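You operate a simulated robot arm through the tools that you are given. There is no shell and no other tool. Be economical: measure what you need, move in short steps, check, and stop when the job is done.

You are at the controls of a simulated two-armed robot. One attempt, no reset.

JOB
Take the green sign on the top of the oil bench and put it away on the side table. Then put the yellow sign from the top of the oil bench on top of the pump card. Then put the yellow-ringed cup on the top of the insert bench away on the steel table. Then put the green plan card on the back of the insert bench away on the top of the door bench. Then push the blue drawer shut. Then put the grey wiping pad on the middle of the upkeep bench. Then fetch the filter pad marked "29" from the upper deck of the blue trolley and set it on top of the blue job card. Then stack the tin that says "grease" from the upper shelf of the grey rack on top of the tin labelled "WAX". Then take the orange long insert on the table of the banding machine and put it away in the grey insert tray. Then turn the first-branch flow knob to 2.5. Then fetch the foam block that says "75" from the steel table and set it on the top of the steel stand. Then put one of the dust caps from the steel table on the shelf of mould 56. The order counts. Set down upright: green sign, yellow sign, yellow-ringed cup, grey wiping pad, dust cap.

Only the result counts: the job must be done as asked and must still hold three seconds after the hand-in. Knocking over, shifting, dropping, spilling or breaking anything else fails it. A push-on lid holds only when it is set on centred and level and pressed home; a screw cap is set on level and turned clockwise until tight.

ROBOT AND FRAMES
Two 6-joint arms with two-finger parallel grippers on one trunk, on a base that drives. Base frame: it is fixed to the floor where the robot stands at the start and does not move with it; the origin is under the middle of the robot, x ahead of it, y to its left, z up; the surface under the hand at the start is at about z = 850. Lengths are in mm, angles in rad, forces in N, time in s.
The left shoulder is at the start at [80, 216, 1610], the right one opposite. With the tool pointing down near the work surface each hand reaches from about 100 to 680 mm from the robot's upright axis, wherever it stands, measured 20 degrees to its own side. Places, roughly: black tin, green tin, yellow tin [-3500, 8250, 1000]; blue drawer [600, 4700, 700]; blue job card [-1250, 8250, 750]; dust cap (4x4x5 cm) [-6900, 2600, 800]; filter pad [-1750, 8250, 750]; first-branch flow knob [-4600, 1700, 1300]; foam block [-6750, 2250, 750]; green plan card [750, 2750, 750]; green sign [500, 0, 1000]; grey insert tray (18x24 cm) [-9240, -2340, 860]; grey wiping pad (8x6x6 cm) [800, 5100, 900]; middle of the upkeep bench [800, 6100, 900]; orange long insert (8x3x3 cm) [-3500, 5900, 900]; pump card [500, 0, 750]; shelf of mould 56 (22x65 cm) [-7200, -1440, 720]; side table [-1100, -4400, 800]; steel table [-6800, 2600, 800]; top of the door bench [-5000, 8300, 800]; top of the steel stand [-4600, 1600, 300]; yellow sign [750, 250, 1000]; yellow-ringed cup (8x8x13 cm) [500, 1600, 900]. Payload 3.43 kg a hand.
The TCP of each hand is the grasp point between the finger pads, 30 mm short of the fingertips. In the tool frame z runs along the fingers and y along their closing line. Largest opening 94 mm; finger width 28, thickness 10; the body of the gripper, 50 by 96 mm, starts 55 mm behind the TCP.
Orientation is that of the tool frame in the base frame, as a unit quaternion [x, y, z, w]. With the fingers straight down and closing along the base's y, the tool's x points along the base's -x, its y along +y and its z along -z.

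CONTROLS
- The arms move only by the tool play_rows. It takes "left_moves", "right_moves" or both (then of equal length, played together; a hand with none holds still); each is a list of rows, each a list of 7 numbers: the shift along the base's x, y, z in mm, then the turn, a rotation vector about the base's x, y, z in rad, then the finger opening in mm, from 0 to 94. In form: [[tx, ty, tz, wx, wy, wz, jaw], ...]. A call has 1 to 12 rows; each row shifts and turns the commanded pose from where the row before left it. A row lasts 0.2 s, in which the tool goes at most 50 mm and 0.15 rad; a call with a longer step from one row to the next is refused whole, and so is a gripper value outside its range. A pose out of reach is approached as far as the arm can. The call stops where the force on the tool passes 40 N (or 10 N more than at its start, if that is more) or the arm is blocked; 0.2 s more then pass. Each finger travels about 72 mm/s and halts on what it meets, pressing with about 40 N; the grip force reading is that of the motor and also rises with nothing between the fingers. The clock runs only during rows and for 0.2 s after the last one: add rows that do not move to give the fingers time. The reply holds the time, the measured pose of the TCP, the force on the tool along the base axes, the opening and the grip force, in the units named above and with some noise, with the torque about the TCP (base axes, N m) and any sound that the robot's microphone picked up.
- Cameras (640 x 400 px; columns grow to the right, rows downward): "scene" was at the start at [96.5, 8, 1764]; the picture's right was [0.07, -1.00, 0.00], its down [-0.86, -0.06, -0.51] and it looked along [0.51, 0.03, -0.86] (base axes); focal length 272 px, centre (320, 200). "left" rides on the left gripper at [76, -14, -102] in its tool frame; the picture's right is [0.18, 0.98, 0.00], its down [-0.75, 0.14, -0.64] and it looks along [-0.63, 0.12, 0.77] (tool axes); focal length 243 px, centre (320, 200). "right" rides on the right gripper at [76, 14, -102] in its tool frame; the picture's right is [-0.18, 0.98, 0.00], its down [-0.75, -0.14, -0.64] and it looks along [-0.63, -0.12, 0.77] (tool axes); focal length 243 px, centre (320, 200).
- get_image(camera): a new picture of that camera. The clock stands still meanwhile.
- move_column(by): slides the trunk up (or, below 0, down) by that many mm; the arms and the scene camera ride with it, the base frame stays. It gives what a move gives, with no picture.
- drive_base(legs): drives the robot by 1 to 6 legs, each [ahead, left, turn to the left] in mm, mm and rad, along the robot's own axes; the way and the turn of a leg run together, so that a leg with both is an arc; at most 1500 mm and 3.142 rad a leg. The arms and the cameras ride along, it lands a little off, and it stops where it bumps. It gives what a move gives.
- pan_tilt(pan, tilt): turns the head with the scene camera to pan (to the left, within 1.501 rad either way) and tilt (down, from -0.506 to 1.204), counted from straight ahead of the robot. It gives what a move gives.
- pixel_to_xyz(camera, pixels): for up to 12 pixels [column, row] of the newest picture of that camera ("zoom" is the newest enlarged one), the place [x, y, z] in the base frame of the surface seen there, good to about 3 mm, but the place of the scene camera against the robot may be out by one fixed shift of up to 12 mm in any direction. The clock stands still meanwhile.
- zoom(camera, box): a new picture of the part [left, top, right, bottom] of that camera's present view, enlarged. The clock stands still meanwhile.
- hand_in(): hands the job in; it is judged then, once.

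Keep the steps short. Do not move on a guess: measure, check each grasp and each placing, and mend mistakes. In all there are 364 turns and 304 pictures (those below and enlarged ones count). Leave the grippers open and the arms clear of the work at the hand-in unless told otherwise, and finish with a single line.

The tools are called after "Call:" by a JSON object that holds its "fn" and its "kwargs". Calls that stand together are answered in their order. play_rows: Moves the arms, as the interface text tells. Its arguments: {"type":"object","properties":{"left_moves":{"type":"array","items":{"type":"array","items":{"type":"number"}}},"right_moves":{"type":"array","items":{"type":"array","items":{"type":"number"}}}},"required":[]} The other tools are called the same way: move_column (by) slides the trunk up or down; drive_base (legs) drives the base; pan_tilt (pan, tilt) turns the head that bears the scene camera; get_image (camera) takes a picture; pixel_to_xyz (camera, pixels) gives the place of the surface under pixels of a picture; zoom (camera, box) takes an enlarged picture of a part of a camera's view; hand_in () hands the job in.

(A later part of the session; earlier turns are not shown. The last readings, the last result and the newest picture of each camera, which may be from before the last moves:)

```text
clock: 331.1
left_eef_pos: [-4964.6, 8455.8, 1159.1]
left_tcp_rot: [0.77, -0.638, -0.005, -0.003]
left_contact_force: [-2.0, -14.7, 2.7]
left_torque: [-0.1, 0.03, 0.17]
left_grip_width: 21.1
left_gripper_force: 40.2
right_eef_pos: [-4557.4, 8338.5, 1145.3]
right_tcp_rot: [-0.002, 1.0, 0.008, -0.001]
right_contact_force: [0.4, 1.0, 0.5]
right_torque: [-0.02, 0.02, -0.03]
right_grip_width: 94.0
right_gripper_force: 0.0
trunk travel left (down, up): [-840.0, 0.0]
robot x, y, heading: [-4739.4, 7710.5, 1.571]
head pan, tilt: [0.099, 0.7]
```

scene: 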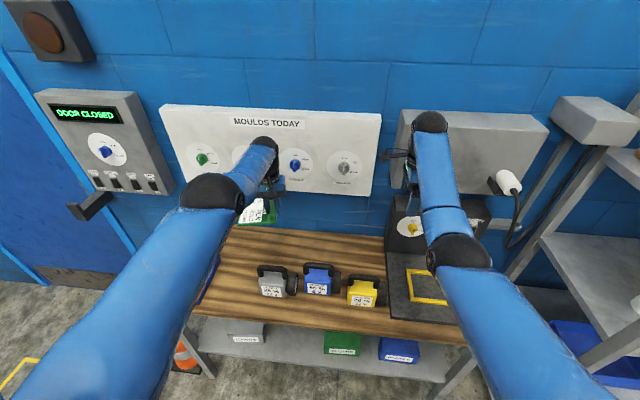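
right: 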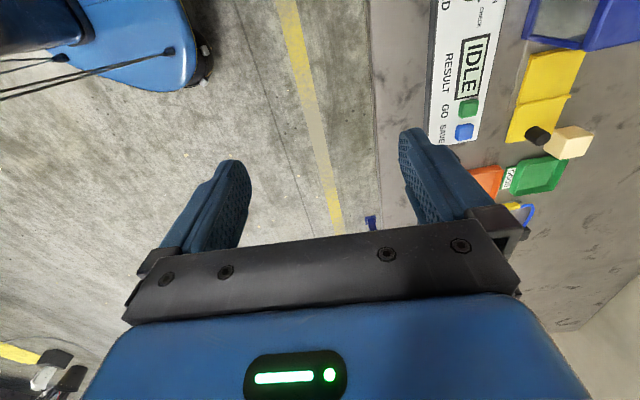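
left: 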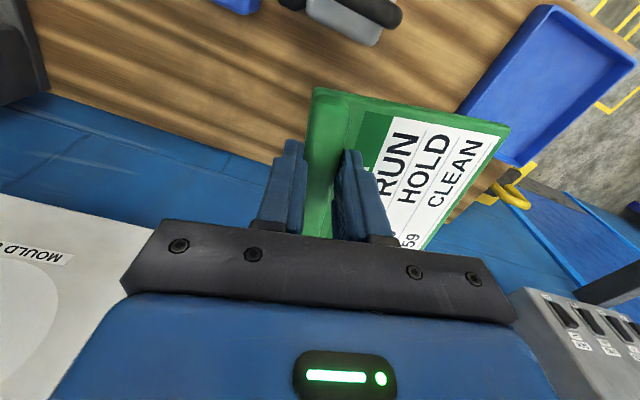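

The left hand did not retract and is now lightly pressing on the wall board. I back the robot off at once.

Call:
{"fn": "drive_base", "kwargs": {"legs": [[-140, 0, 0]]}}

Call:
{"fn": "get_image", "kwargs": {"camera": "left"}}

Call:
{"fn": "get_image", "kwargs": {"camera": "scene"}}

```text
clock: 332.4
left_eef_pos: [-4965.1, 8323.5, 1152.7]
left_tcp_rot: [0.771, -0.637, -0.002, -0.001]
left_contact_force: [0.5, -0.3, -0.6]
left_torque: [-0.02, -0.05, 0.0]
left_grip_width: 21.0
left_gripper_force: 40.1
right_eef_pos: [-4557.8, 8208.9, 1140.8]
right_tcp_rot: [-0.004, 1.0, 0.006, 0.001]
right_contact_force: [-0.3, 0.4, 0.4]
right_torque: [-0.05, -0.03, -0.03]
right_grip_width: 93.9
right_gripper_force: 0.1
trunk travel left (down, up): [-840.0, 0.0]
robot x, y, heading: [-4738.2, 7570.4, 1.571]
head pan, tilt: [0.099, 0.7]
```

```text
227 pictures are left
```

left: 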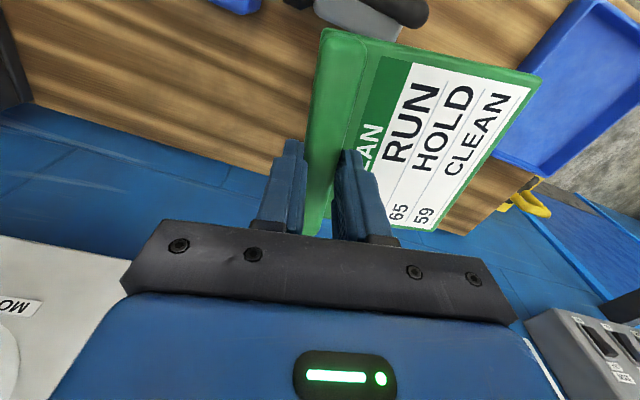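

```text
226 pictures are left
```

scene: 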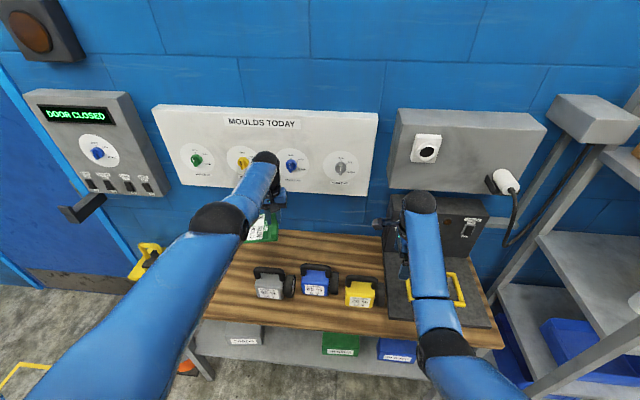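

The card slid a little in the grip but is still held, board knobs to be checked later. I bring the left hand back and down diagonally and see how it follows.

Call:
{"fn": "play_rows", "kwargs": {"left_moves": [[0, -20, -35, 0, 0, 0, 5], [0, -25, -35, 0, 0, 0, 5], [0, -35, -30, 0, 0, 0, 5], [0, -40, -20, 0, 0, 0, 5], [0, 0, 0, 0, 0, 0, 5]]}}

Call:
{"fn": "zoom", "kwargs": {"camera": "scene", "box": [150, 100, 390, 250]}}

```text
clock: 333.6
left_eef_pos: [-4963.9, 8196.8, 1041.8]
left_tcp_rot: [0.771, -0.637, -0.006, -0.005]
left_contact_force: [0.3, -6.7, 23.6]
left_torque: [0.57, 0.22, -0.08]
left_grip_width: 21.3
left_gripper_force: 40.0
right_eef_pos: [-4557.5, 8199.9, 1146.2]
right_tcp_rot: [-0.003, 1.0, 0.008, -0.002]
right_contact_force: [0.5, 0.6, -0.8]
right_torque: [-0.01, 0.02, 0.01]
right_grip_width: 93.9
right_gripper_force: 0.1
trunk travel left (down, up): [-840.0, 0.0]
robot x, y, heading: [-4737.8, 7570.8, 1.572]
head pan, tilt: [0.099, 0.7]
```

```text
2.67 times, centred on (270, 175) of scene
```

zoom: 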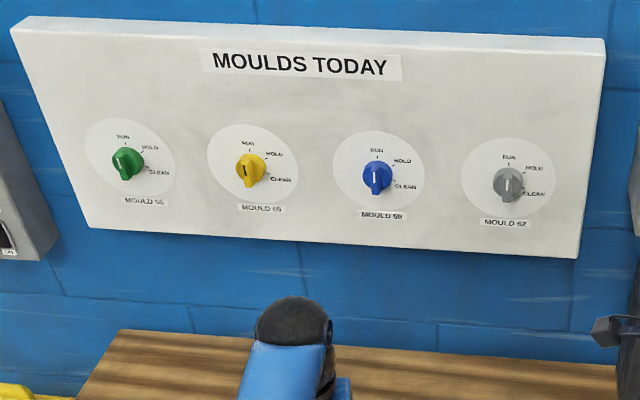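

Knobs are untouched as far as visible. But 23 N upward on the left hand: the card touches something, perhaps the grey lamp's handle. Look.

Call:
{"fn": "get_image", "kwargs": {"camera": "left"}}

Call:
{"fn": "get_image", "kwargs": {"camera": "scene"}}

```text
224 pictures are left
```

left: 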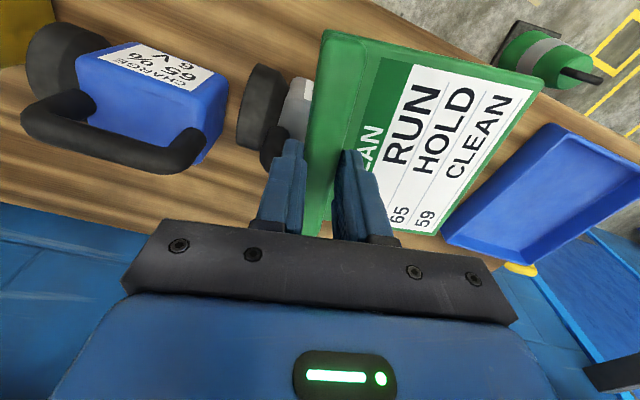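

```text
223 pictures are left
```

scene: 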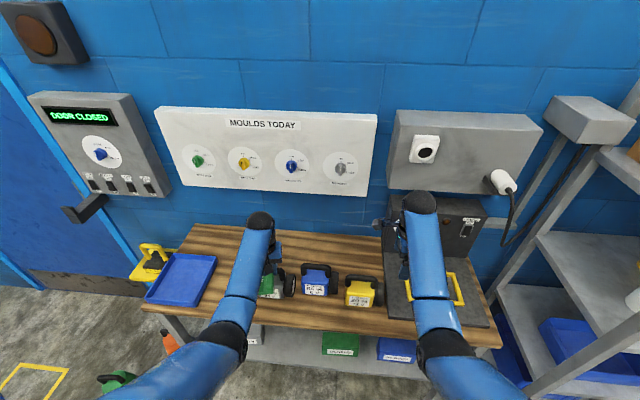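

The card sits on the grey lamp's handle. I lift straight up 70.

Call:
{"fn": "play_rows", "kwargs": {"left_moves": [[0, 0, 20, 0, 0, 0, 5], [0, 5, 30, 0, 0, 0, 5], [0, 10, 30, 0, 0, 0, 5], [0, 0, 0, 0, 0, 0, 5]]}}

Call:
{"fn": "get_image", "kwargs": {"camera": "left"}}

```text
clock: 334.6
left_eef_pos: [-4965.3, 8215.3, 1117.7]
left_tcp_rot: [0.771, -0.637, -0.003, -0.002]
left_contact_force: [0.4, -0.8, -0.5]
left_torque: [0.01, -0.06, -0.05]
left_grip_width: 20.7
left_gripper_force: 40.3
right_eef_pos: [-4558.3, 8204.5, 1143.7]
right_tcp_rot: [-0.004, 1.0, 0.007, 0.0]
right_contact_force: [0.7, -0.2, -0.1]
right_torque: [-0.03, -0.03, 0.01]
right_grip_width: 94.1
right_gripper_force: 0.1
trunk travel left (down, up): [-840.0, 0.0]
robot x, y, heading: [-4734.4, 7569.5, 1.569]
head pan, tilt: [0.099, 0.7]
```

```text
222 pictures are left
```

left: 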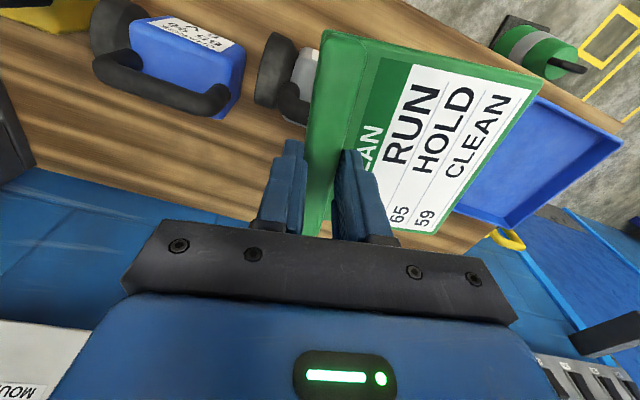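

Lamp still upright. I measure the card's pose in the hand and the free table area.

Call:
{"fn": "pixel_to_xyz", "kwargs": {"camera": "left", "pixels": [[335, 45], [535, 80], [435, 228], [480, 130], [365, 50], [350, 100], [295, 100], [200, 150], [560, 160], [380, 20], [250, 190], [470, 225]]}}

```text
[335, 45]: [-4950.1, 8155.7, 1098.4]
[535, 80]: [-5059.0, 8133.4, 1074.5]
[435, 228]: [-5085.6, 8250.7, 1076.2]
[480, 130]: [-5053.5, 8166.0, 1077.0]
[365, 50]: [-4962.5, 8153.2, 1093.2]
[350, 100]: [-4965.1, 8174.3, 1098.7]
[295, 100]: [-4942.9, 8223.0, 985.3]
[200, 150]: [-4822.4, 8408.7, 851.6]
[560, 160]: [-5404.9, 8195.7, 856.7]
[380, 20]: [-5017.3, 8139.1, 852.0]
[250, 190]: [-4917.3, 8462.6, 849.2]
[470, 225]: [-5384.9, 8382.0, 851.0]
```

Call:
{"fn": "pixel_to_xyz", "kwargs": {"camera": "scene", "pixels": [[216, 257], [200, 303], [230, 250], [225, 285], [245, 240], [277, 270], [295, 280], [183, 256], [300, 262], [345, 262]]}}

```text
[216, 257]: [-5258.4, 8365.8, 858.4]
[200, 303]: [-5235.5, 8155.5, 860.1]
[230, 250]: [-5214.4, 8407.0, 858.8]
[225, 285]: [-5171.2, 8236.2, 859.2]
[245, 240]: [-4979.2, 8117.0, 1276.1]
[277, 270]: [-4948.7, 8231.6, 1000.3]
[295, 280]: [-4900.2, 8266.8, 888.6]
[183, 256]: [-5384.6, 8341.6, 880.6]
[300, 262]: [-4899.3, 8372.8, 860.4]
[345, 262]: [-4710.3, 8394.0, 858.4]
```

Free area x -5230…-5040. I move the left hand to about (-5085,8330) at this height and check what's under the right hand.

Call:
{"fn": "play_rows", "kwargs": {"left_moves": [[-40, 5, 10, 0, 0, 0, 5], [-40, 20, 0, 0, 0, 0, 5], [-40, 30, 0, 0, 0, 0, 5], [0, 35, 0, 0, 0, 0, 5], [0, 25, 0, 0, 0, 0, 5], [0, 0, 0, 0, 0, 0, 5]]}}

Call:
{"fn": "get_image", "kwargs": {"camera": "right"}}

Call:
{"fn": "pixel_to_xyz", "kwargs": {"camera": "right", "pixels": [[320, 150], [250, 120], [380, 150], [320, 100], [320, 200], [420, 100], [200, 100]]}}

```text
clock: 336.1
left_eef_pos: [-5081.6, 8300.3, 1132.0]
left_tcp_rot: [0.77, -0.638, -0.003, -0.003]
left_contact_force: [-0.3, 0.3, -1.2]
left_torque: [0.02, -0.04, 0.0]
left_grip_width: 21.1
left_gripper_force: 40.0
left hand out of reach, approached as far as the arm can: row 4, 5
right_eef_pos: [-4559.5, 8203.3, 1143.9]
right_tcp_rot: [-0.003, 1.0, 0.008, 0.001]
right_contact_force: [0.1, 0.1, 0.1]
right_torque: [-0.02, 0.0, -0.02]
right_grip_width: 93.8
right_gripper_force: 0.1
trunk travel left (down, up): [-840.0, 0.0]
robot x, y, heading: [-4735.8, 7570.2, 1.576]
head pan, tilt: [0.099, 0.7]
```

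```text
221 pictures are left
```

right: 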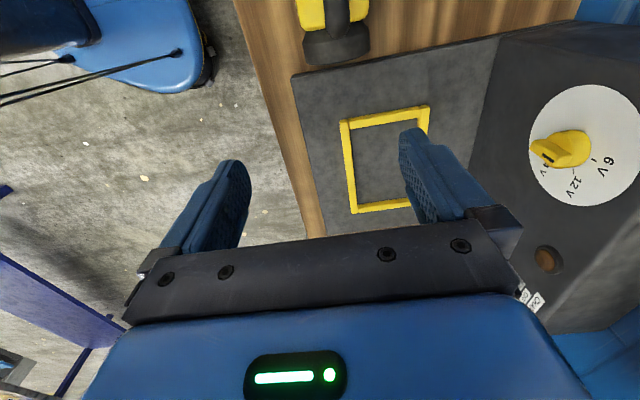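

```text
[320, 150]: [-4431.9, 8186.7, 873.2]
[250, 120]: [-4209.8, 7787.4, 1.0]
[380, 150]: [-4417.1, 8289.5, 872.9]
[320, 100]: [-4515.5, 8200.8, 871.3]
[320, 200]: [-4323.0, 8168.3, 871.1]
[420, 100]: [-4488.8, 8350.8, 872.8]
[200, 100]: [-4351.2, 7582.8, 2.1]
```

Platform under the right hand is at 872, enough room. Lower the trunk 150.

Call:
{"fn": "move_column", "kwargs": {"by": -150}}

Call:
{"fn": "play_rows", "kwargs": {"left_moves": [[0, 5, -15, 0, 0, 0, 5], [0, 5, -15, 0, 0, 0, 5], [0, 0, -10, 0, 0, 0, 5], [0, 0, 0, 0, 0, 0, 5]]}}

Call:
{"fn": "get_image", "kwargs": {"camera": "left"}}

```text
clock: 337.8
left_eef_pos: [-5079.9, 8301.6, 980.6]
left_tcp_rot: [0.771, -0.637, -0.004, -0.004]
left_contact_force: [-0.4, -0.6, -1.9]
left_torque: [0.02, -0.05, 0.0]
left_grip_width: 20.9
left_gripper_force: 40.1
right_eef_pos: [-4557.9, 8203.2, 993.4]
right_tcp_rot: [-0.003, 1.0, 0.007, 0.0]
right_contact_force: [0.7, -0.4, -0.3]
right_torque: [-0.01, 0.0, -0.02]
right_grip_width: 94.0
right_gripper_force: 0.0
trunk travel left (down, up): [-690.0, 150.0]
robot x, y, heading: [-4735.0, 7569.0, 1.572]
head pan, tilt: [0.099, 0.7]
```

```text
clock: 338.8
left_eef_pos: [-5077.4, 8295.1, 959.4]
left_tcp_rot: [0.771, -0.637, -0.003, -0.003]
left_contact_force: [0.0, -0.1, -0.4]
left_torque: [0.06, -0.04, 0.02]
left_grip_width: 21.1
left_gripper_force: 40.2
left hand out of reach, approached as far as the arm can: row 1, 2
right_eef_pos: [-4558.4, 8203.2, 993.8]
right_tcp_rot: [-0.004, 1.0, 0.008, -0.001]
right_contact_force: [0.9, 0.3, -0.2]
right_torque: [-0.01, -0.03, 0.01]
right_grip_width: 94.1
right_gripper_force: 0.0
trunk travel left (down, up): [-690.0, 150.0]
robot x, y, heading: [-4735.2, 7567.3, 1.57]
head pan, tilt: [0.099, 0.7]
```

```text
220 pictures are left
```

left: 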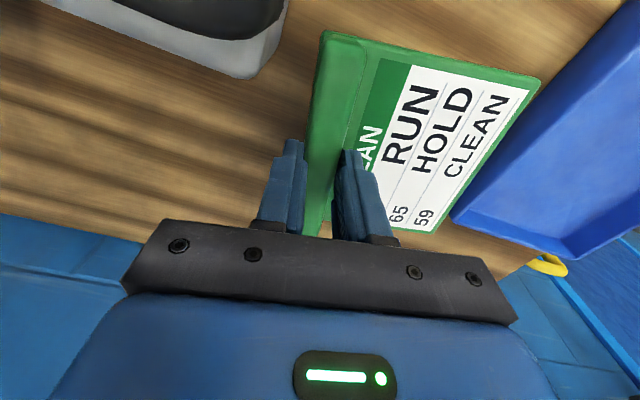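

Clear of the lamp and tray. I lower with the trunk 50 mm more.

Call:
{"fn": "move_column", "kwargs": {"by": -48}}

Call:
{"fn": "get_image", "kwargs": {"camera": "left"}}

Call:
{"fn": "pixel_to_xyz", "kwargs": {"camera": "left", "pixels": [[335, 45], [535, 80], [435, 228], [480, 130], [270, 60], [300, 60], [470, 240], [560, 110]]}}

```text
clock: 339.7
left_eef_pos: [-5079.2, 8294.9, 911.0]
left_tcp_rot: [0.77, -0.638, -0.004, -0.003]
left_contact_force: [0.3, 0.2, -0.4]
left_torque: [0.0, -0.03, 0.01]
left_grip_width: 20.9
left_gripper_force: 39.5
right_eef_pos: [-4559.3, 8203.9, 945.2]
right_tcp_rot: [-0.003, 1.0, 0.008, 0.0]
right_contact_force: [0.2, 0.6, 0.3]
right_torque: [0.01, -0.01, -0.03]
right_grip_width: 94.1
right_gripper_force: 0.3
trunk travel left (down, up): [-642.0, 198.0]
robot x, y, heading: [-4735.4, 7569.0, 1.566]
head pan, tilt: [0.099, 0.7]
```

```text
219 pictures are left
```

left: 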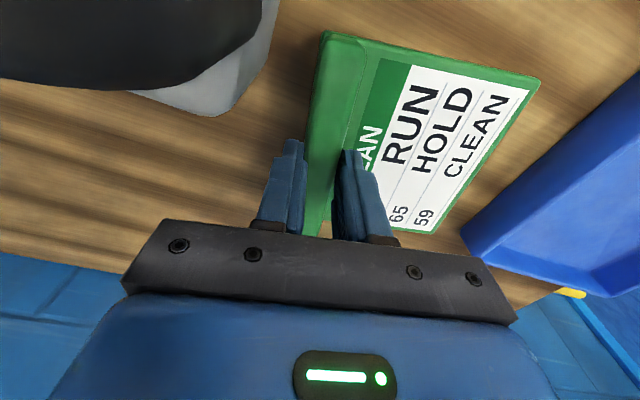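

```text
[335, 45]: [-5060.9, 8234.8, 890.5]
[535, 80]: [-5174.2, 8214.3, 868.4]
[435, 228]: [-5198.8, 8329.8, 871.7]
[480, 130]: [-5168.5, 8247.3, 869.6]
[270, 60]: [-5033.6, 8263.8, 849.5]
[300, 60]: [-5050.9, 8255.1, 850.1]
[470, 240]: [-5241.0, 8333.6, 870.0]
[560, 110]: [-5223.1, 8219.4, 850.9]
```

The card is ~9 mm above the table. Lower 8, then 2 more with the arm.

Call:
{"fn": "move_column", "kwargs": {"by": -8}}

Call:
{"fn": "play_rows", "kwargs": {"left_moves": [[0, 0, -1, 0, 0, 0, 5], [0, 0, -1, 0, 0, 0, 5]]}}

```text
clock: 340.3
left_eef_pos: [-5078.0, 8295.1, 902.8]
left_tcp_rot: [0.77, -0.638, -0.003, -0.003]
left_contact_force: [0.5, -0.2, -0.5]
left_torque: [0.01, -0.03, 0.03]
left_grip_width: 21.1
left_gripper_force: 40.3
right_eef_pos: [-4558.0, 8203.8, 939.0]
right_tcp_rot: [-0.003, 1.0, 0.007, 0.0]
right_contact_force: [0.7, 0.4, 0.0]
right_torque: [-0.02, 0.02, 0.02]
right_grip_width: 94.0
right_gripper_force: 0.2
trunk travel left (down, up): [-634.0, 206.0]
robot x, y, heading: [-4740.7, 7568.7, 1.567]
head pan, tilt: [0.099, 0.7]
```

```text
clock: 340.9
left_eef_pos: [-5076.9, 8294.9, 902.8]
left_tcp_rot: [0.771, -0.637, -0.004, -0.003]
left_contact_force: [0.7, 1.1, 1.1]
left_torque: [-0.13, 0.03, -0.05]
left_grip_width: 21.3
left_gripper_force: 40.2
right_eef_pos: [-4558.3, 8203.9, 937.5]
right_tcp_rot: [-0.004, 1.0, 0.008, -0.001]
right_contact_force: [0.1, 0.4, -0.5]
right_torque: [0.02, -0.01, 0.02]
right_grip_width: 94.3
right_gripper_force: 0.0
trunk travel left (down, up): [-634.0, 206.0]
robot x, y, heading: [-4736.3, 7568.9, 1.572]
head pan, tilt: [0.099, 0.7]
```

Contact begins. One mm more, then open to 55 and raise via the trunk.

Call:
{"fn": "play_rows", "kwargs": {"left_moves": [[0, 0, -1, 0, 0, 0, 5], [0, 0, 0, 0, 0, 0, 55], [0, 0, 0, 0, 0, 0, 55], [0, 0, 0, 0, 0, 0, 55]]}}

Call:
{"fn": "move_column", "kwargs": {"by": 120}}

Call:
{"fn": "get_image", "kwargs": {"camera": "left"}}

```text
clock: 341.9
left_eef_pos: [-5078.7, 8293.5, 900.2]
left_tcp_rot: [0.771, -0.637, -0.004, -0.004]
left_contact_force: [0.7, 0.2, -0.6]
left_torque: [-0.02, -0.01, 0.0]
left_grip_width: 55.0
left_gripper_force: 0.0
right_eef_pos: [-4558.0, 8204.2, 938.5]
right_tcp_rot: [-0.003, 1.0, 0.008, 0.0]
right_contact_force: [0.1, -0.1, 0.1]
right_torque: [0.0, 0.02, 0.0]
right_grip_width: 93.9
right_gripper_force: 0.1
trunk travel left (down, up): [-634.0, 206.0]
robot x, y, heading: [-4736.7, 7571.4, 1.568]
head pan, tilt: [0.099, 0.7]
```

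```text
clock: 343.4
left_eef_pos: [-5078.0, 8295.2, 1020.0]
left_tcp_rot: [0.771, -0.637, -0.004, -0.003]
left_contact_force: [0.3, -0.2, 0.4]
left_torque: [0.04, 0.04, -0.01]
left_grip_width: 55.0
left_gripper_force: 0.0
right_eef_pos: [-4557.6, 8203.9, 1056.8]
right_tcp_rot: [-0.004, 1.0, 0.007, 0.0]
right_contact_force: [0.0, 0.3, -0.3]
right_torque: [-0.02, 0.04, 0.0]
right_grip_width: 94.0
right_gripper_force: 0.0
trunk travel left (down, up): [-754.0, 86.0]
robot x, y, heading: [-4739.8, 7569.4, 1.571]
head pan, tilt: [0.099, 0.7]
```

```text
218 pictures are left
```

left: 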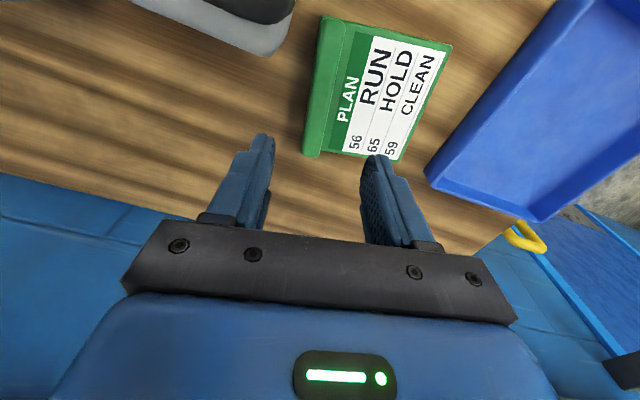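

The plan card lies on the door bench. Next the blue drawer near (600,4700). I raise the trunk, back off to y≈7070, turn to face +x, and look.

Call:
{"fn": "move_column", "kwargs": {"by": 86}}

Call:
{"fn": "drive_base", "kwargs": {"legs": [[-500, 0, 0], [0, 0, -1.571]]}}

Call:
{"fn": "pan_tilt", "kwargs": {"pan": 0.0, "tilt": 0.3}}

Call:
{"fn": "get_image", "kwargs": {"camera": "scene"}}

```text
clock: 344.6
left_eef_pos: [-5079.3, 8294.6, 1107.1]
left_tcp_rot: [0.77, -0.638, -0.004, -0.004]
left_contact_force: [-0.2, 0.0, 0.9]
left_torque: [0.03, 0.02, 0.0]
left_grip_width: 54.8
left_gripper_force: 0.1
right_eef_pos: [-4557.7, 8202.5, 1144.6]
right_tcp_rot: [-0.003, 1.0, 0.008, -0.001]
right_contact_force: [-0.3, 0.9, -0.5]
right_torque: [0.01, 0.02, -0.05]
right_grip_width: 94.0
right_gripper_force: 0.1
trunk travel left (down, up): [-840.0, 0.0]
robot x, y, heading: [-4738.5, 7569.9, 1.57]
head pan, tilt: [0.099, 0.7]
```

```text
clock: 351.4
left_eef_pos: [-4005.9, 7402.2, 1107.9]
left_tcp_rot: [-0.087, 0.996, 0.0, 0.005]
left_contact_force: [-0.5, 0.3, 1.4]
left_torque: [0.0, -0.02, -0.02]
left_grip_width: 54.8
left_gripper_force: 0.0
right_eef_pos: [-4104.9, 6882.8, 1143.1]
right_tcp_rot: [0.71, 0.705, 0.005, 0.005]
right_contact_force: [0.1, -1.0, 0.2]
right_torque: [-0.01, -0.02, 0.0]
right_grip_width: 94.1
right_gripper_force: 0.1
trunk travel left (down, up): [-840.0, 0.0]
robot x, y, heading: [-4735.8, 7068.6, -0.013]
head pan, tilt: [0.099, 0.7]
```

```text
clock: 352.2
left_eef_pos: [-4007.0, 7401.3, 1106.3]
left_tcp_rot: [-0.087, 0.996, 0.0, 0.006]
left_contact_force: [0.4, -0.2, 0.9]
left_torque: [0.0, -0.02, 0.0]
left_grip_width: 55.0
left_gripper_force: 0.1
right_eef_pos: [-4105.5, 6882.3, 1142.8]
right_tcp_rot: [0.71, 0.704, 0.005, 0.005]
right_contact_force: [-0.4, 0.4, -0.9]
right_torque: [-0.01, -0.01, -0.02]
right_grip_width: 93.9
right_gripper_force: 0.0
trunk travel left (down, up): [-840.0, 0.0]
robot x, y, heading: [-4735.0, 7070.5, -0.01]
head pan, tilt: [0.0, 0.3]
```

```text
217 pictures are left
```

scene: 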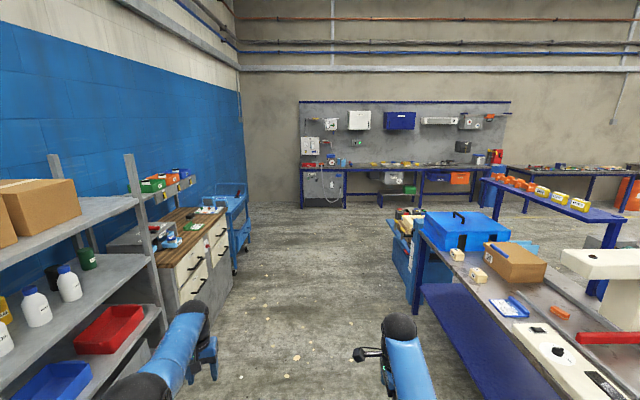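

Call:
{"fn": "pixel_to_xyz", "kwargs": {"camera": "scene", "pixels": [[150, 300], [232, 270], [410, 300], [430, 240], [395, 230], [160, 330], [430, 178], [435, 190], [345, 203], [240, 200]]}}

Call:
{"fn": "zoom", "kwargs": {"camera": "scene", "box": [280, 90, 540, 220]}}

```text
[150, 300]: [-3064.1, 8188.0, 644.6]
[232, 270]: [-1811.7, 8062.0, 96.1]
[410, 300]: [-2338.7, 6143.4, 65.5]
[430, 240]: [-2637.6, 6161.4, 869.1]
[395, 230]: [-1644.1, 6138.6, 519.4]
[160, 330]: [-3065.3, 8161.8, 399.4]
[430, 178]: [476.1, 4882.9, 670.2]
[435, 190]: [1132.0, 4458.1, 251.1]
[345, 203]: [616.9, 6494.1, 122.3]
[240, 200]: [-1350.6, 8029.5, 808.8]
```

```text
2.46 times, centred on (410, 155) of scene
```

zoom: 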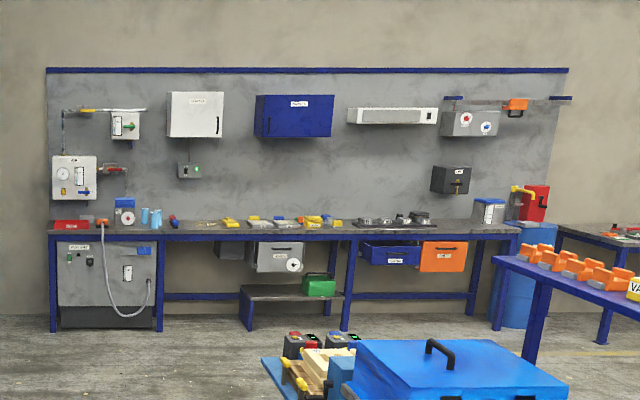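

The aisle y≈7070 is clear. I drive to x≈-690 and then strafe right to y≈4800, facing the upkeep bench.

Call:
{"fn": "drive_base", "kwargs": {"legs": [[1500, 0, 0.01], [1500, 0, 0], [1050, 0, 0], [0, -1500, 0], [0, -770, 0]]}}

Call:
{"fn": "pan_tilt", "kwargs": {"pan": 0.0, "tilt": 0.6}}

Call:
{"fn": "get_image", "kwargs": {"camera": "scene"}}

```text
clock: 382.6
left_eef_pos: [111.0, 5174.0, 1106.6]
left_tcp_rot: [-0.111, 0.994, 0.0, 0.005]
left_contact_force: [-0.2, -1.2, -0.6]
left_torque: [-0.01, -0.03, -0.02]
left_grip_width: 55.0
left_gripper_force: 0.1
right_eef_pos: [38.0, 4650.6, 1144.7]
right_tcp_rot: [0.693, 0.721, 0.006, 0.005]
right_contact_force: [-1.0, -0.2, -1.4]
right_torque: [-0.01, -0.02, -0.03]
right_grip_width: 94.2
right_gripper_force: 0.0
trunk travel left (down, up): [-840.0, 0.0]
robot x, y, heading: [-602.6, 4806.5, 0.037]
head pan, tilt: [0.0, 0.3]
```

```text
clock: 383.4
left_eef_pos: [110.8, 5172.6, 1106.6]
left_tcp_rot: [-0.111, 0.994, 0.001, 0.004]
left_contact_force: [0.9, 0.0, -1.2]
left_torque: [0.02, 0.01, 0.0]
left_grip_width: 55.2
left_gripper_force: 0.0
right_eef_pos: [37.5, 4649.5, 1144.0]
right_tcp_rot: [0.692, 0.721, 0.005, 0.006]
right_contact_force: [-0.2, -0.4, 0.0]
right_torque: [0.02, 0.0, -0.01]
right_grip_width: 94.0
right_gripper_force: 0.1
trunk travel left (down, up): [-840.0, 0.0]
robot x, y, heading: [-604.0, 4807.3, 0.031]
head pan, tilt: [0.0, 0.6]
```

```text
215 pictures are left
```

scene: 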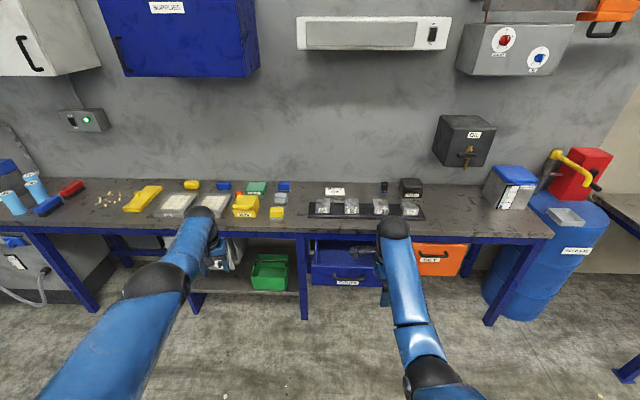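

Call:
{"fn": "pixel_to_xyz", "kwargs": {"camera": "scene", "pixels": [[313, 284], [372, 284], [342, 275], [342, 255], [435, 262], [342, 242], [430, 220], [300, 225], [250, 225], [410, 205], [410, 185], [200, 203]]}}

Call:
{"fn": "zoom", "kwargs": {"camera": "scene", "box": [80, 160, 450, 310]}}

```text
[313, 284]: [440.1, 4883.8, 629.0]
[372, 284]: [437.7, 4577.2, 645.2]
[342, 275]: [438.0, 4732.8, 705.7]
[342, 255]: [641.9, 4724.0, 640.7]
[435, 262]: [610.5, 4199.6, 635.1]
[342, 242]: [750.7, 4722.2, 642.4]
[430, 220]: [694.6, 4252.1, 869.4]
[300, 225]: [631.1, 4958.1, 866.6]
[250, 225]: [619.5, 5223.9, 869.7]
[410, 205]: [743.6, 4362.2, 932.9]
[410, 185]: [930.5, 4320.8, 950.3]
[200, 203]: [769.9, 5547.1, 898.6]
```

```text
1.73 times, centred on (265, 235) of scene
```

zoom: 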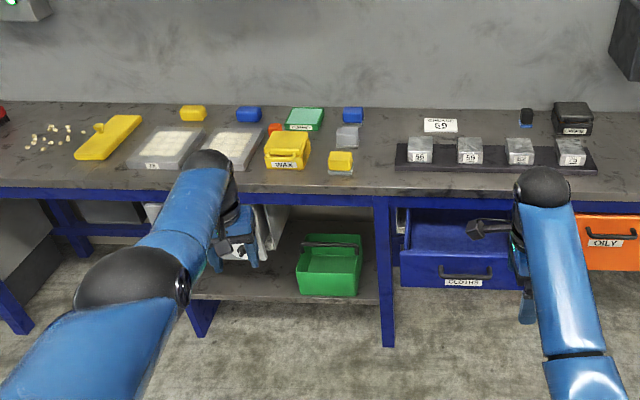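

The blue "CLOTHS" drawer is open: front at x≈438, z 630–750, y 4580–4885; the closed neighbour is at x≈610. I first bring both hands in to a normal posture, closing the left fingers for pushing.

Call:
{"fn": "play_rows", "kwargs": {"left_moves": [[-25, -25, -15, 0, 0, -0.1, 20], [-35, -25, -10, 0, 0, -0.09, 0], [-35, -25, -10, 0, 0, -0.03, 0], [-40, -25, -10, 0, 0, 0, 0], [-40, -25, 0, 0, 0, 0, 0], [-40, -25, 0, 0, 0, 0, 0]], "right_moves": [[-15, -15, -20, 0, 0, 0, 94], [-20, -15, -20, 0, 0, 0, 94], [-25, -15, -15, 0, 0, 0, 94], [-25, -15, -15, 0, 0, 0, 94], [-25, -15, -10, 0, 0, 0, 94], [-25, -15, -5, 0, 0, 0, 94]]}}

```text
clock: 384.8
left_eef_pos: [-106.5, 5021.2, 1063.5]
left_tcp_rot: [0.0, 1.0, 0.001, 0.007]
left_contact_force: [-0.5, -0.1, 0.4]
left_torque: [0.02, 0.0, 0.0]
left_grip_width: 0.0
left_gripper_force: 33.0
right_eef_pos: [-99.5, 4557.6, 1061.4]
right_tcp_rot: [0.693, 0.721, 0.008, 0.006]
right_contact_force: [0.1, -0.6, 0.2]
right_torque: [-0.01, -0.05, 0.0]
right_grip_width: 94.0
right_gripper_force: 0.0
trunk travel left (down, up): [-840.0, 0.0]
robot x, y, heading: [-603.3, 4804.2, 0.037]
head pan, tilt: [0.0, 0.6]
```

Now drive to about (-120,4620).

Call:
{"fn": "drive_base", "kwargs": {"legs": [[0, -185, -0.037], [480, 0, 0]]}}

Call:
{"fn": "play_rows", "kwargs": {"left_moves": [[0, 0, 0, 0, -0.15, 0, 0], [0, 0, 0, 0, -0.15, 0, 0], [0, 0, 0, 0, -0.15, 0, 0], [0, 0, 0, 0, -0.15, 0, 0], [0, 0, 0, 0, -0.15, 0, 0], [0, 0, 0, 0, -0.15, 0, 0]]}}

```text
clock: 388.8
left_eef_pos: [382.1, 4816.8, 1062.4]
left_tcp_rot: [0.018, 1.0, -0.001, 0.006]
left_contact_force: [-0.8, -0.5, 0.3]
left_torque: [0.0, 0.0, -0.02]
left_grip_width: 0.0
left_gripper_force: 32.6
right_eef_pos: [373.1, 4354.8, 1058.7]
right_tcp_rot: [0.706, 0.708, 0.007, 0.006]
right_contact_force: [-0.6, -0.7, 0.3]
right_torque: [0.0, 0.0, 0.0]
right_grip_width: 93.9
right_gripper_force: 0.1
trunk travel left (down, up): [-840.0, 0.0]
robot x, y, heading: [-118.9, 4624.3, -0.003]
head pan, tilt: [0.0, 0.6]
```

```text
clock: 390.2
left_eef_pos: [383.3, 4818.7, 1061.6]
left_tcp_rot: [0.016, 0.897, 0.007, 0.441]
left_contact_force: [-0.1, 0.6, -0.2]
left_torque: [-0.04, -0.01, -0.01]
left_grip_width: 0.0
left_gripper_force: 33.3
right_eef_pos: [373.0, 4355.4, 1059.0]
right_tcp_rot: [0.706, 0.708, 0.006, 0.006]
right_contact_force: [0.3, -0.3, 0.4]
right_torque: [-0.03, -0.01, 0.02]
right_grip_width: 94.2
right_gripper_force: 0.1
trunk travel left (down, up): [-840.0, 0.0]
robot x, y, heading: [-116.5, 4623.3, -0.001]
head pan, tilt: [0.0, 0.6]
```

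Fingers point forward-down. I pull back 20 mm and lower the trunk by 352 so the tips face the drawer front.

Call:
{"fn": "play_rows", "kwargs": {"left_moves": [[-20, 10, 0, 0, 0, 0, 0], [0, 5, 0, 0, 0, 0, 0]]}}

Call:
{"fn": "move_column", "kwargs": {"by": -352}}

Call:
{"fn": "get_image", "kwargs": {"camera": "left"}}

Call:
{"fn": "get_image", "kwargs": {"camera": "scene"}}

```text
clock: 390.8
left_eef_pos: [362.1, 4833.5, 1061.8]
left_tcp_rot: [0.015, 0.898, 0.007, 0.44]
left_contact_force: [-0.7, 0.2, 0.8]
left_torque: [0.02, -0.03, 0.0]
left_grip_width: 0.0
left_gripper_force: 33.2
right_eef_pos: [373.0, 4354.6, 1059.0]
right_tcp_rot: [0.706, 0.708, 0.006, 0.005]
right_contact_force: [0.3, -0.4, 0.3]
right_torque: [-0.02, 0.02, 0.01]
right_grip_width: 94.2
right_gripper_force: 0.1
trunk travel left (down, up): [-840.0, 0.0]
robot x, y, heading: [-122.4, 4618.7, -0.004]
head pan, tilt: [0.0, 0.6]
```

```text
clock: 394.2
left_eef_pos: [364.1, 4833.2, 708.9]
left_tcp_rot: [0.016, 0.898, 0.008, 0.44]
left_contact_force: [0.4, -0.1, -0.4]
left_torque: [-0.01, -0.02, -0.03]
left_grip_width: 0.0
left_gripper_force: 33.1
right_eef_pos: [374.8, 4355.1, 707.1]
right_tcp_rot: [0.706, 0.708, 0.005, 0.006]
right_contact_force: [-0.9, 0.4, -0.7]
right_torque: [0.0, 0.01, 0.0]
right_grip_width: 93.8
right_gripper_force: 0.1
trunk travel left (down, up): [-488.0, 352.0]
robot x, y, heading: [-119.4, 4624.4, -0.004]
head pan, tilt: [0.0, 0.6]
```

```text
213 pictures are left
```

left: 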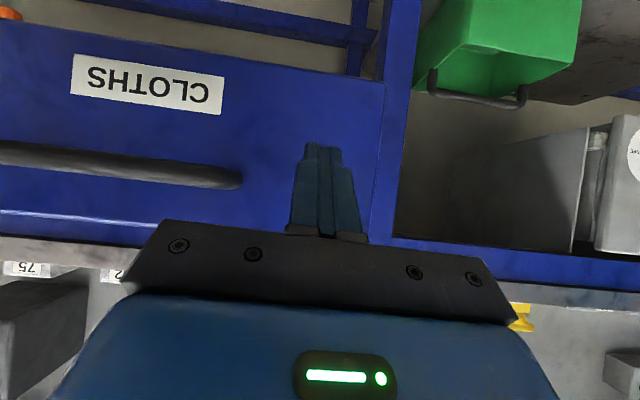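

```text
212 pictures are left
```

scene: 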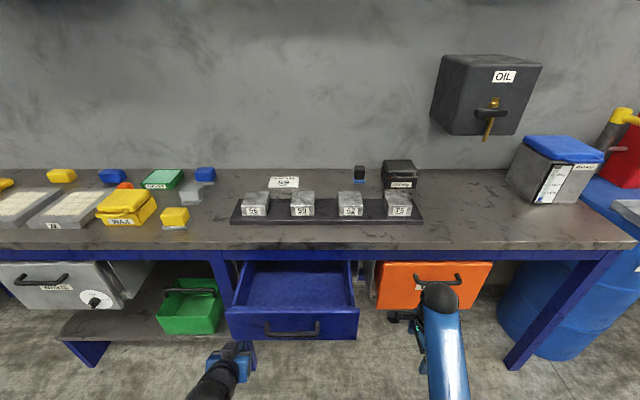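

The tips face the drawer front, left of the handle. Measure the front and the closed position reference.

Call:
{"fn": "pixel_to_xyz", "kwargs": {"camera": "left", "pixels": [[300, 110], [270, 160], [395, 120], [280, 230], [420, 260]]}}

Call:
{"fn": "pixel_to_xyz", "kwargs": {"camera": "scene", "pixels": [[340, 325], [240, 255], [230, 325], [400, 285], [220, 262], [340, 308]]}}

```text
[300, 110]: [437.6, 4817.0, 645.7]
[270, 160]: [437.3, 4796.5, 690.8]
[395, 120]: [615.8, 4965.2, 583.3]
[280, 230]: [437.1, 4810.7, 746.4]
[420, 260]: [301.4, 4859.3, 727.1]
```

```text
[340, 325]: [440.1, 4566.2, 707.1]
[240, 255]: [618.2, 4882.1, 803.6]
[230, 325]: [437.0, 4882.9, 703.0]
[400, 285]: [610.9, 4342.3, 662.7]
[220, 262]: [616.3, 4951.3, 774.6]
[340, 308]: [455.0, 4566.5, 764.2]
```

Front is at x=437; closed would be ≈611. I push in +x, slowly.

Call:
{"fn": "play_rows", "kwargs": {"left_moves": [[25, 0, 0, 0, 0, 0, 0], [20, 0, 0, 0, 0, 0, 0], [12, 0, 0, 0, 0, 0, 0], [15, 0, 0, 0, 0, 0, 0], [15, 0, 0, 0, 0, 0, 0], [15, 0, 0, 0, 0, 0, 0], [15, 0, 0, 0, 0, 0, 0], [15, 0, 0, 0, 0, 0, 0], [15, 0, 0, 0, 0, 0, 0], [15, 0, 0, 0, 0, 0, 0]]}}

```text
clock: 396.4
left_eef_pos: [527.4, 4833.2, 710.5]
left_tcp_rot: [0.016, 0.898, 0.008, 0.44]
left_contact_force: [-0.9, 0.7, 0.1]
left_torque: [0.01, -0.01, 0.05]
left_grip_width: 0.0
left_gripper_force: 32.8
right_eef_pos: [374.5, 4355.2, 706.8]
right_tcp_rot: [0.706, 0.708, 0.005, 0.005]
right_contact_force: [0.4, -0.2, -0.5]
right_torque: [0.01, 0.02, 0.02]
right_grip_width: 93.8
right_gripper_force: 0.1
trunk travel left (down, up): [-488.0, 352.0]
robot x, y, heading: [-120.6, 4623.8, -0.0]
head pan, tilt: [0.0, 0.6]
```

Call:
{"fn": "get_image", "kwargs": {"camera": "scene"}}

Call:
{"fn": "pixel_to_xyz", "kwargs": {"camera": "scene", "pixels": [[330, 300], [330, 290], [330, 280], [400, 285], [300, 290]]}}

```text
211 pictures are left
```

scene: 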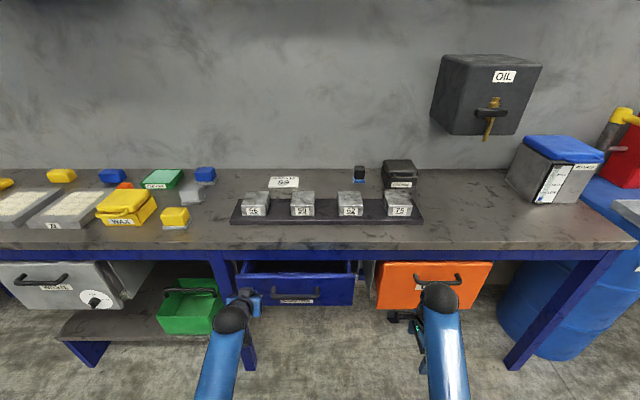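

```text
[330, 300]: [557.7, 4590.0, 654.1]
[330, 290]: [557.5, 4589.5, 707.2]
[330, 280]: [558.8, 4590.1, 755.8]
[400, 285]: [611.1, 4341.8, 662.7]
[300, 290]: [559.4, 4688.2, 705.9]
```

The drawer moves well (front at 558). Continue about 60 more, until it stops.

Call:
{"fn": "play_rows", "kwargs": {"left_moves": [[15, 0, 0, 0, 0, 0, 0], [15, 0, 0, 0, 0, 0, 0], [12, 0, 0, 0, 0, 0, 0], [6, 0, 0, 0, 0, 0, 0], [5, 0, 0, 0, 0, 0, 0], [5, 0, 0, 0, 0, 0, 0], [5, 0, 0, 0, 0, 0, 0]]}}

Call:
{"fn": "get_image", "kwargs": {"camera": "scene"}}

Call:
{"fn": "pixel_to_xyz", "kwargs": {"camera": "scene", "pixels": [[330, 290], [330, 275], [400, 285], [300, 290], [330, 262], [320, 262]]}}

```text
clock: 398.0
left_eef_pos: [580.7, 4833.6, 708.3]
left_tcp_rot: [0.015, 0.9, 0.007, 0.435]
left_contact_force: [-24.7, -1.1, 11.5]
left_torque: [0.0, -0.2, 0.02]
left_grip_width: 0.0
left_gripper_force: 33.1
right_eef_pos: [370.3, 4355.5, 708.7]
right_tcp_rot: [0.705, 0.709, 0.007, 0.006]
right_contact_force: [0.7, 0.1, 0.8]
right_torque: [-0.02, 0.05, 0.03]
right_grip_width: 94.2
right_gripper_force: 0.1
trunk travel left (down, up): [-488.0, 352.0]
robot x, y, heading: [-125.2, 4620.8, 0.002]
head pan, tilt: [0.0, 0.6]
stopped in row 7 (left hand): the force on the tool passed its limit at 44 N (the readings are from after the stop); the commanded pose is now the measured one
```

```text
210 pictures are left
```

scene: 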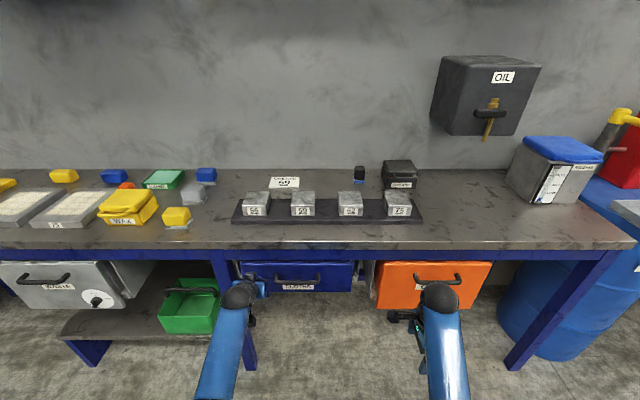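

```text
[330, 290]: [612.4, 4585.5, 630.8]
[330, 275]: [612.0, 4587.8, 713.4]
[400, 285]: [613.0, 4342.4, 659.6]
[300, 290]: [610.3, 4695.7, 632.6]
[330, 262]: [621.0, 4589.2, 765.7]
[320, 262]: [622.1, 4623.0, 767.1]
```

The drawer front is flush with its neighbour (612) and it's stopped hard. I retract the left hand, raise the trunk, untilt, and zoom on the grey pad.

Call:
{"fn": "play_rows", "kwargs": {"left_moves": [[-30, 0, 0, 0, 0, 0, 0], [-40, 0, 0, 0, 0, 0, 0], [-40, 0, 0, 0, 0, 0, 0], [-30, 0, 0, 0, 0, 0, 0]]}}

Call:
{"fn": "move_column", "kwargs": {"by": 352}}

Call:
{"fn": "play_rows", "kwargs": {"left_moves": [[10, 0, 0, 0, 0.15, 0, 94], [10, 0, 0, 0, 0.15, 0, 94], [10, 0, 0, 0, 0.15, 0, 94], [10, 0, 0, 0, 0.15, 0, 94], [10, 0, 0, 0, 0.15, 0, 94], [10, 0, 0, 0, 0.15, 0, 94]]}}

Call:
{"fn": "zoom", "kwargs": {"camera": "scene", "box": [0, 130, 300, 320]}}

```text
clock: 399.0
left_eef_pos: [443.0, 4833.4, 706.6]
left_tcp_rot: [0.015, 0.9, 0.007, 0.435]
left_contact_force: [0.2, 0.4, -0.2]
left_torque: [-0.03, 0.0, 0.01]
left_grip_width: 0.3
left_gripper_force: 33.3
right_eef_pos: [373.2, 4355.0, 707.2]
right_tcp_rot: [0.706, 0.708, 0.005, 0.005]
right_contact_force: [-0.4, -0.5, -0.2]
right_torque: [-0.02, 0.03, -0.05]
right_grip_width: 94.2
right_gripper_force: 0.1
trunk travel left (down, up): [-488.0, 352.0]
robot x, y, heading: [-120.8, 4625.4, -0.001]
head pan, tilt: [0.0, 0.6]
```

```text
clock: 402.4
left_eef_pos: [445.9, 4834.7, 1057.3]
left_tcp_rot: [0.015, 0.901, 0.007, 0.434]
left_contact_force: [0.4, -0.6, 0.1]
left_torque: [0.03, 0.0, -0.01]
left_grip_width: 0.0
left_gripper_force: 32.6
right_eef_pos: [373.5, 4356.2, 1058.4]
right_tcp_rot: [0.705, 0.709, 0.005, 0.005]
right_contact_force: [0.6, -0.6, 0.2]
right_torque: [0.01, 0.01, 0.02]
right_grip_width: 94.2
right_gripper_force: 0.1
trunk travel left (down, up): [-840.0, 0.0]
robot x, y, heading: [-127.3, 4624.2, 0.005]
head pan, tilt: [0.0, 0.6]
```

```text
clock: 403.8
left_eef_pos: [506.2, 4833.7, 1056.1]
left_tcp_rot: [0.018, 1.0, 0.0, -0.002]
left_contact_force: [0.0, 0.9, 0.6]
left_torque: [-0.01, 0.02, -0.02]
left_grip_width: 93.8
left_gripper_force: 0.0
right_eef_pos: [374.1, 4355.8, 1059.2]
right_tcp_rot: [0.706, 0.708, 0.005, 0.004]
right_contact_force: [0.2, -0.1, -0.1]
right_torque: [-0.01, -0.01, 0.0]
right_grip_width: 94.0
right_gripper_force: 0.1
trunk travel left (down, up): [-840.0, 0.0]
robot x, y, heading: [-124.5, 4620.0, 0.001]
head pan, tilt: [0.0, 0.6]
```

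```text
2.11 times, centred on (150, 225) of scene
```

zoom: 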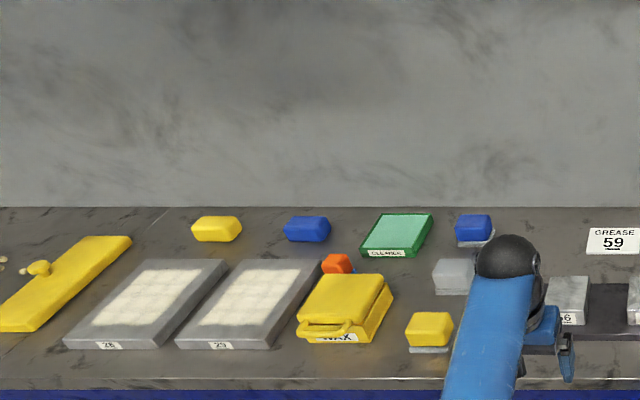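

Call:
{"fn": "pixel_to_xyz", "kwargs": {"camera": "zoom", "pixels": [[453, 268], [435, 265], [472, 265], [450, 290], [428, 330], [473, 228], [420, 300], [150, 250], [30, 270], [450, 379]]}}

Call:
{"fn": "pan_tilt", "kwargs": {"pan": 0.7, "tilt": 0.6}}

Call:
{"fn": "get_image", "kwargs": {"camera": "scene"}}

```text
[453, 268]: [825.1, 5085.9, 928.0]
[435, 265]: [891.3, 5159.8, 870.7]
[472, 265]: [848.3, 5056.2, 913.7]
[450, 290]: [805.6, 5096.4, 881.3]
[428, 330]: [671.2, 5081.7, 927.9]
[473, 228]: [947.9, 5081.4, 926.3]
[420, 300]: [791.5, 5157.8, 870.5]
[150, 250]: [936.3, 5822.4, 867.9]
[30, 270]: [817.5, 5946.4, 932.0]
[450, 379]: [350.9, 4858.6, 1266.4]
```

```text
clock: 404.9
left_eef_pos: [505.2, 4834.5, 1058.0]
left_tcp_rot: [0.017, 1.0, 0.0, 0.001]
left_contact_force: [0.5, -0.3, 0.5]
left_torque: [0.0, 0.04, 0.02]
left_grip_width: 94.0
left_gripper_force: 0.1
right_eef_pos: [374.0, 4356.2, 1058.7]
right_tcp_rot: [0.705, 0.709, 0.006, 0.005]
right_contact_force: [-0.4, 0.1, -0.3]
right_torque: [0.02, -0.01, 0.02]
right_grip_width: 94.1
right_gripper_force: 0.1
trunk travel left (down, up): [-840.0, 0.0]
robot x, y, heading: [-119.9, 4624.5, -0.002]
head pan, tilt: [0.7, 0.6]
```

```text
208 pictures are left
```

scene: 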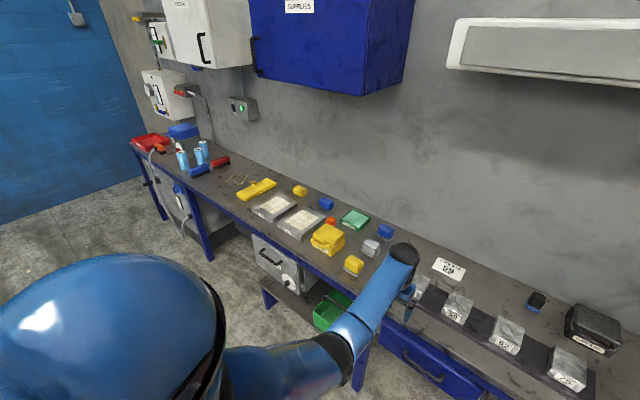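

The grey pad is at about (825,5087), top ≈919. I drive to about (200,4880), so the left hand is in front of it.

Call:
{"fn": "drive_base", "kwargs": {"legs": [[0, 256, 0], [310, 0, 0]]}}

Call:
{"fn": "get_image", "kwargs": {"camera": "left"}}

```text
clock: 408.4
left_eef_pos: [814.5, 5091.3, 1059.9]
left_tcp_rot: [0.017, 1.0, 0.0, 0.0]
left_contact_force: [0.3, -0.3, 0.4]
left_torque: [0.05, -0.01, 0.0]
left_grip_width: 94.1
left_gripper_force: 0.0
right_eef_pos: [682.1, 4613.4, 1060.4]
right_tcp_rot: [0.706, 0.708, 0.005, 0.006]
right_contact_force: [-1.4, 0.2, -0.2]
right_torque: [-0.01, -0.02, 0.03]
right_grip_width: 93.9
right_gripper_force: 0.1
trunk travel left (down, up): [-840.0, 0.0]
robot x, y, heading: [189.7, 4880.7, 0.001]
head pan, tilt: [0.7, 0.6]
```

```text
207 pictures are left
```

left: 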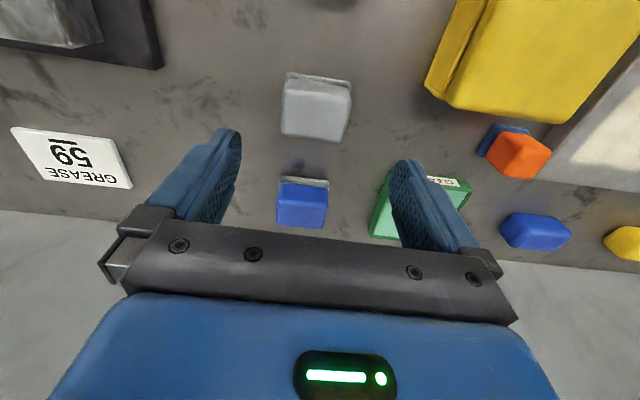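

Call:
{"fn": "zoom", "kwargs": {"camera": "left", "box": [250, 50, 380, 160]}}

Call:
{"fn": "pixel_to_xyz", "kwargs": {"camera": "left", "pixels": [[286, 90], [346, 96], [284, 130], [343, 138], [315, 112], [290, 76], [348, 85], [400, 100], [250, 100]]}}

```text
3.64 times, centred on (315, 105) of left
```

zoom: 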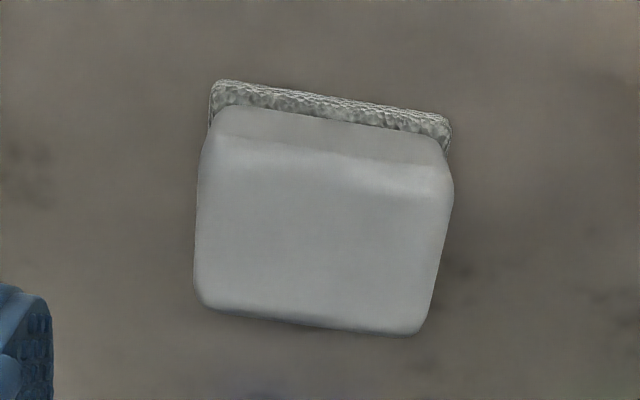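

```text
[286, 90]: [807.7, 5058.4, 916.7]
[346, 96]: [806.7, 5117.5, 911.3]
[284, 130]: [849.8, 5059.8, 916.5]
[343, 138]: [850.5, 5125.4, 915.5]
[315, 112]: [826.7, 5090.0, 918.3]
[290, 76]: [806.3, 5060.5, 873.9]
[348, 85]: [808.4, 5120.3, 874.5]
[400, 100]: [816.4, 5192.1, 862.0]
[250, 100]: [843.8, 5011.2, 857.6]
```

Pad: centre (829,5091), y-width ~72, bench 860. I raise the right hand a bit and lower the trunk 100 for reach.

Call:
{"fn": "play_rows", "kwargs": {"right_moves": [[20, -20, 30, 0, 0, 0, 94], [20, -20, 30, 0, 0, 0, 94], [0, 0, 0, 0, 0, 0, 94]], "left_moves": [[7, 0, 0, 0, 0, 0, 94], [7, 0, 0, 0, 0, 0, 94], [0, 0, 0, 0, 0, 0, 94]]}}

Call:
{"fn": "move_column", "kwargs": {"by": -80}}

```text
clock: 409.2
left_eef_pos: [829.3, 5091.9, 1058.2]
left_tcp_rot: [0.016, 1.0, 0.0, 0.0]
left_contact_force: [0.0, -0.3, 0.7]
left_torque: [0.0, 0.02, -0.04]
left_grip_width: 94.0
left_gripper_force: 0.0
right_eef_pos: [738.8, 4570.7, 1090.8]
right_tcp_rot: [0.706, 0.708, 0.006, 0.007]
right_contact_force: [0.1, -0.8, 0.5]
right_torque: [0.0, -0.03, -0.01]
right_grip_width: 93.8
right_gripper_force: 0.1
right hand out of reach, approached as far as the arm can: row 1, 2
trunk travel left (down, up): [-840.0, 0.0]
robot x, y, heading: [187.9, 4879.5, -0.001]
head pan, tilt: [0.7, 0.6]
```

```text
clock: 410.4
left_eef_pos: [830.6, 5090.9, 977.8]
left_tcp_rot: [0.017, 1.0, -0.001, 0.0]
left_contact_force: [-0.9, -0.9, 1.0]
left_torque: [0.01, 0.01, 0.02]
left_grip_width: 94.0
left_gripper_force: 0.0
right_eef_pos: [738.0, 4569.6, 1010.6]
right_tcp_rot: [0.706, 0.708, 0.006, 0.006]
right_contact_force: [-0.8, -0.2, 0.0]
right_torque: [0.0, -0.02, -0.04]
right_grip_width: 94.0
right_gripper_force: 0.1
trunk travel left (down, up): [-760.0, 80.0]
robot x, y, heading: [190.7, 4881.4, -0.004]
head pan, tilt: [0.7, 0.6]
```

Descend to TCP 898, straddling the pad, and look.

Call:
{"fn": "play_rows", "kwargs": {"left_moves": [[0, 0, -40, 0, 0, 0, 94], [0, 0, -38, 0, 0, 0, 94], [0, 0, 0, 0, 0, 0, 94]]}}

Call:
{"fn": "get_image", "kwargs": {"camera": "left"}}

```text
clock: 411.2
left_eef_pos: [828.5, 5092.0, 900.6]
left_tcp_rot: [0.017, 1.0, 0.0, 0.0]
left_contact_force: [-0.1, 0.0, 0.2]
left_torque: [0.0, 0.02, 0.03]
left_grip_width: 94.1
left_gripper_force: 0.0
right_eef_pos: [738.6, 4570.2, 1010.0]
right_tcp_rot: [0.706, 0.708, 0.007, 0.007]
right_contact_force: [-0.8, -0.3, -0.4]
right_torque: [0.01, 0.02, 0.01]
right_grip_width: 94.0
right_gripper_force: 0.1
trunk travel left (down, up): [-760.0, 80.0]
robot x, y, heading: [186.4, 4879.3, -0.005]
head pan, tilt: [0.7, 0.6]
```

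```text
205 pictures are left
```

left: 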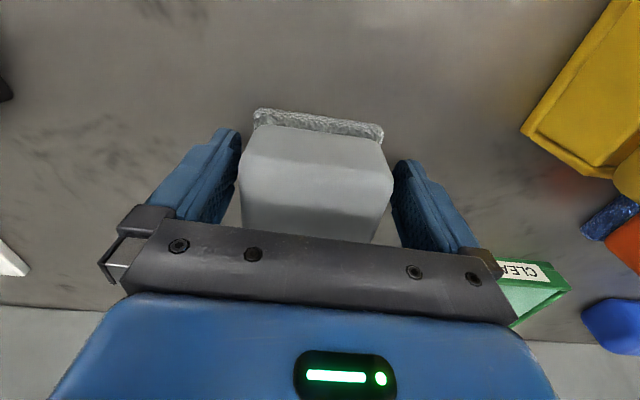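

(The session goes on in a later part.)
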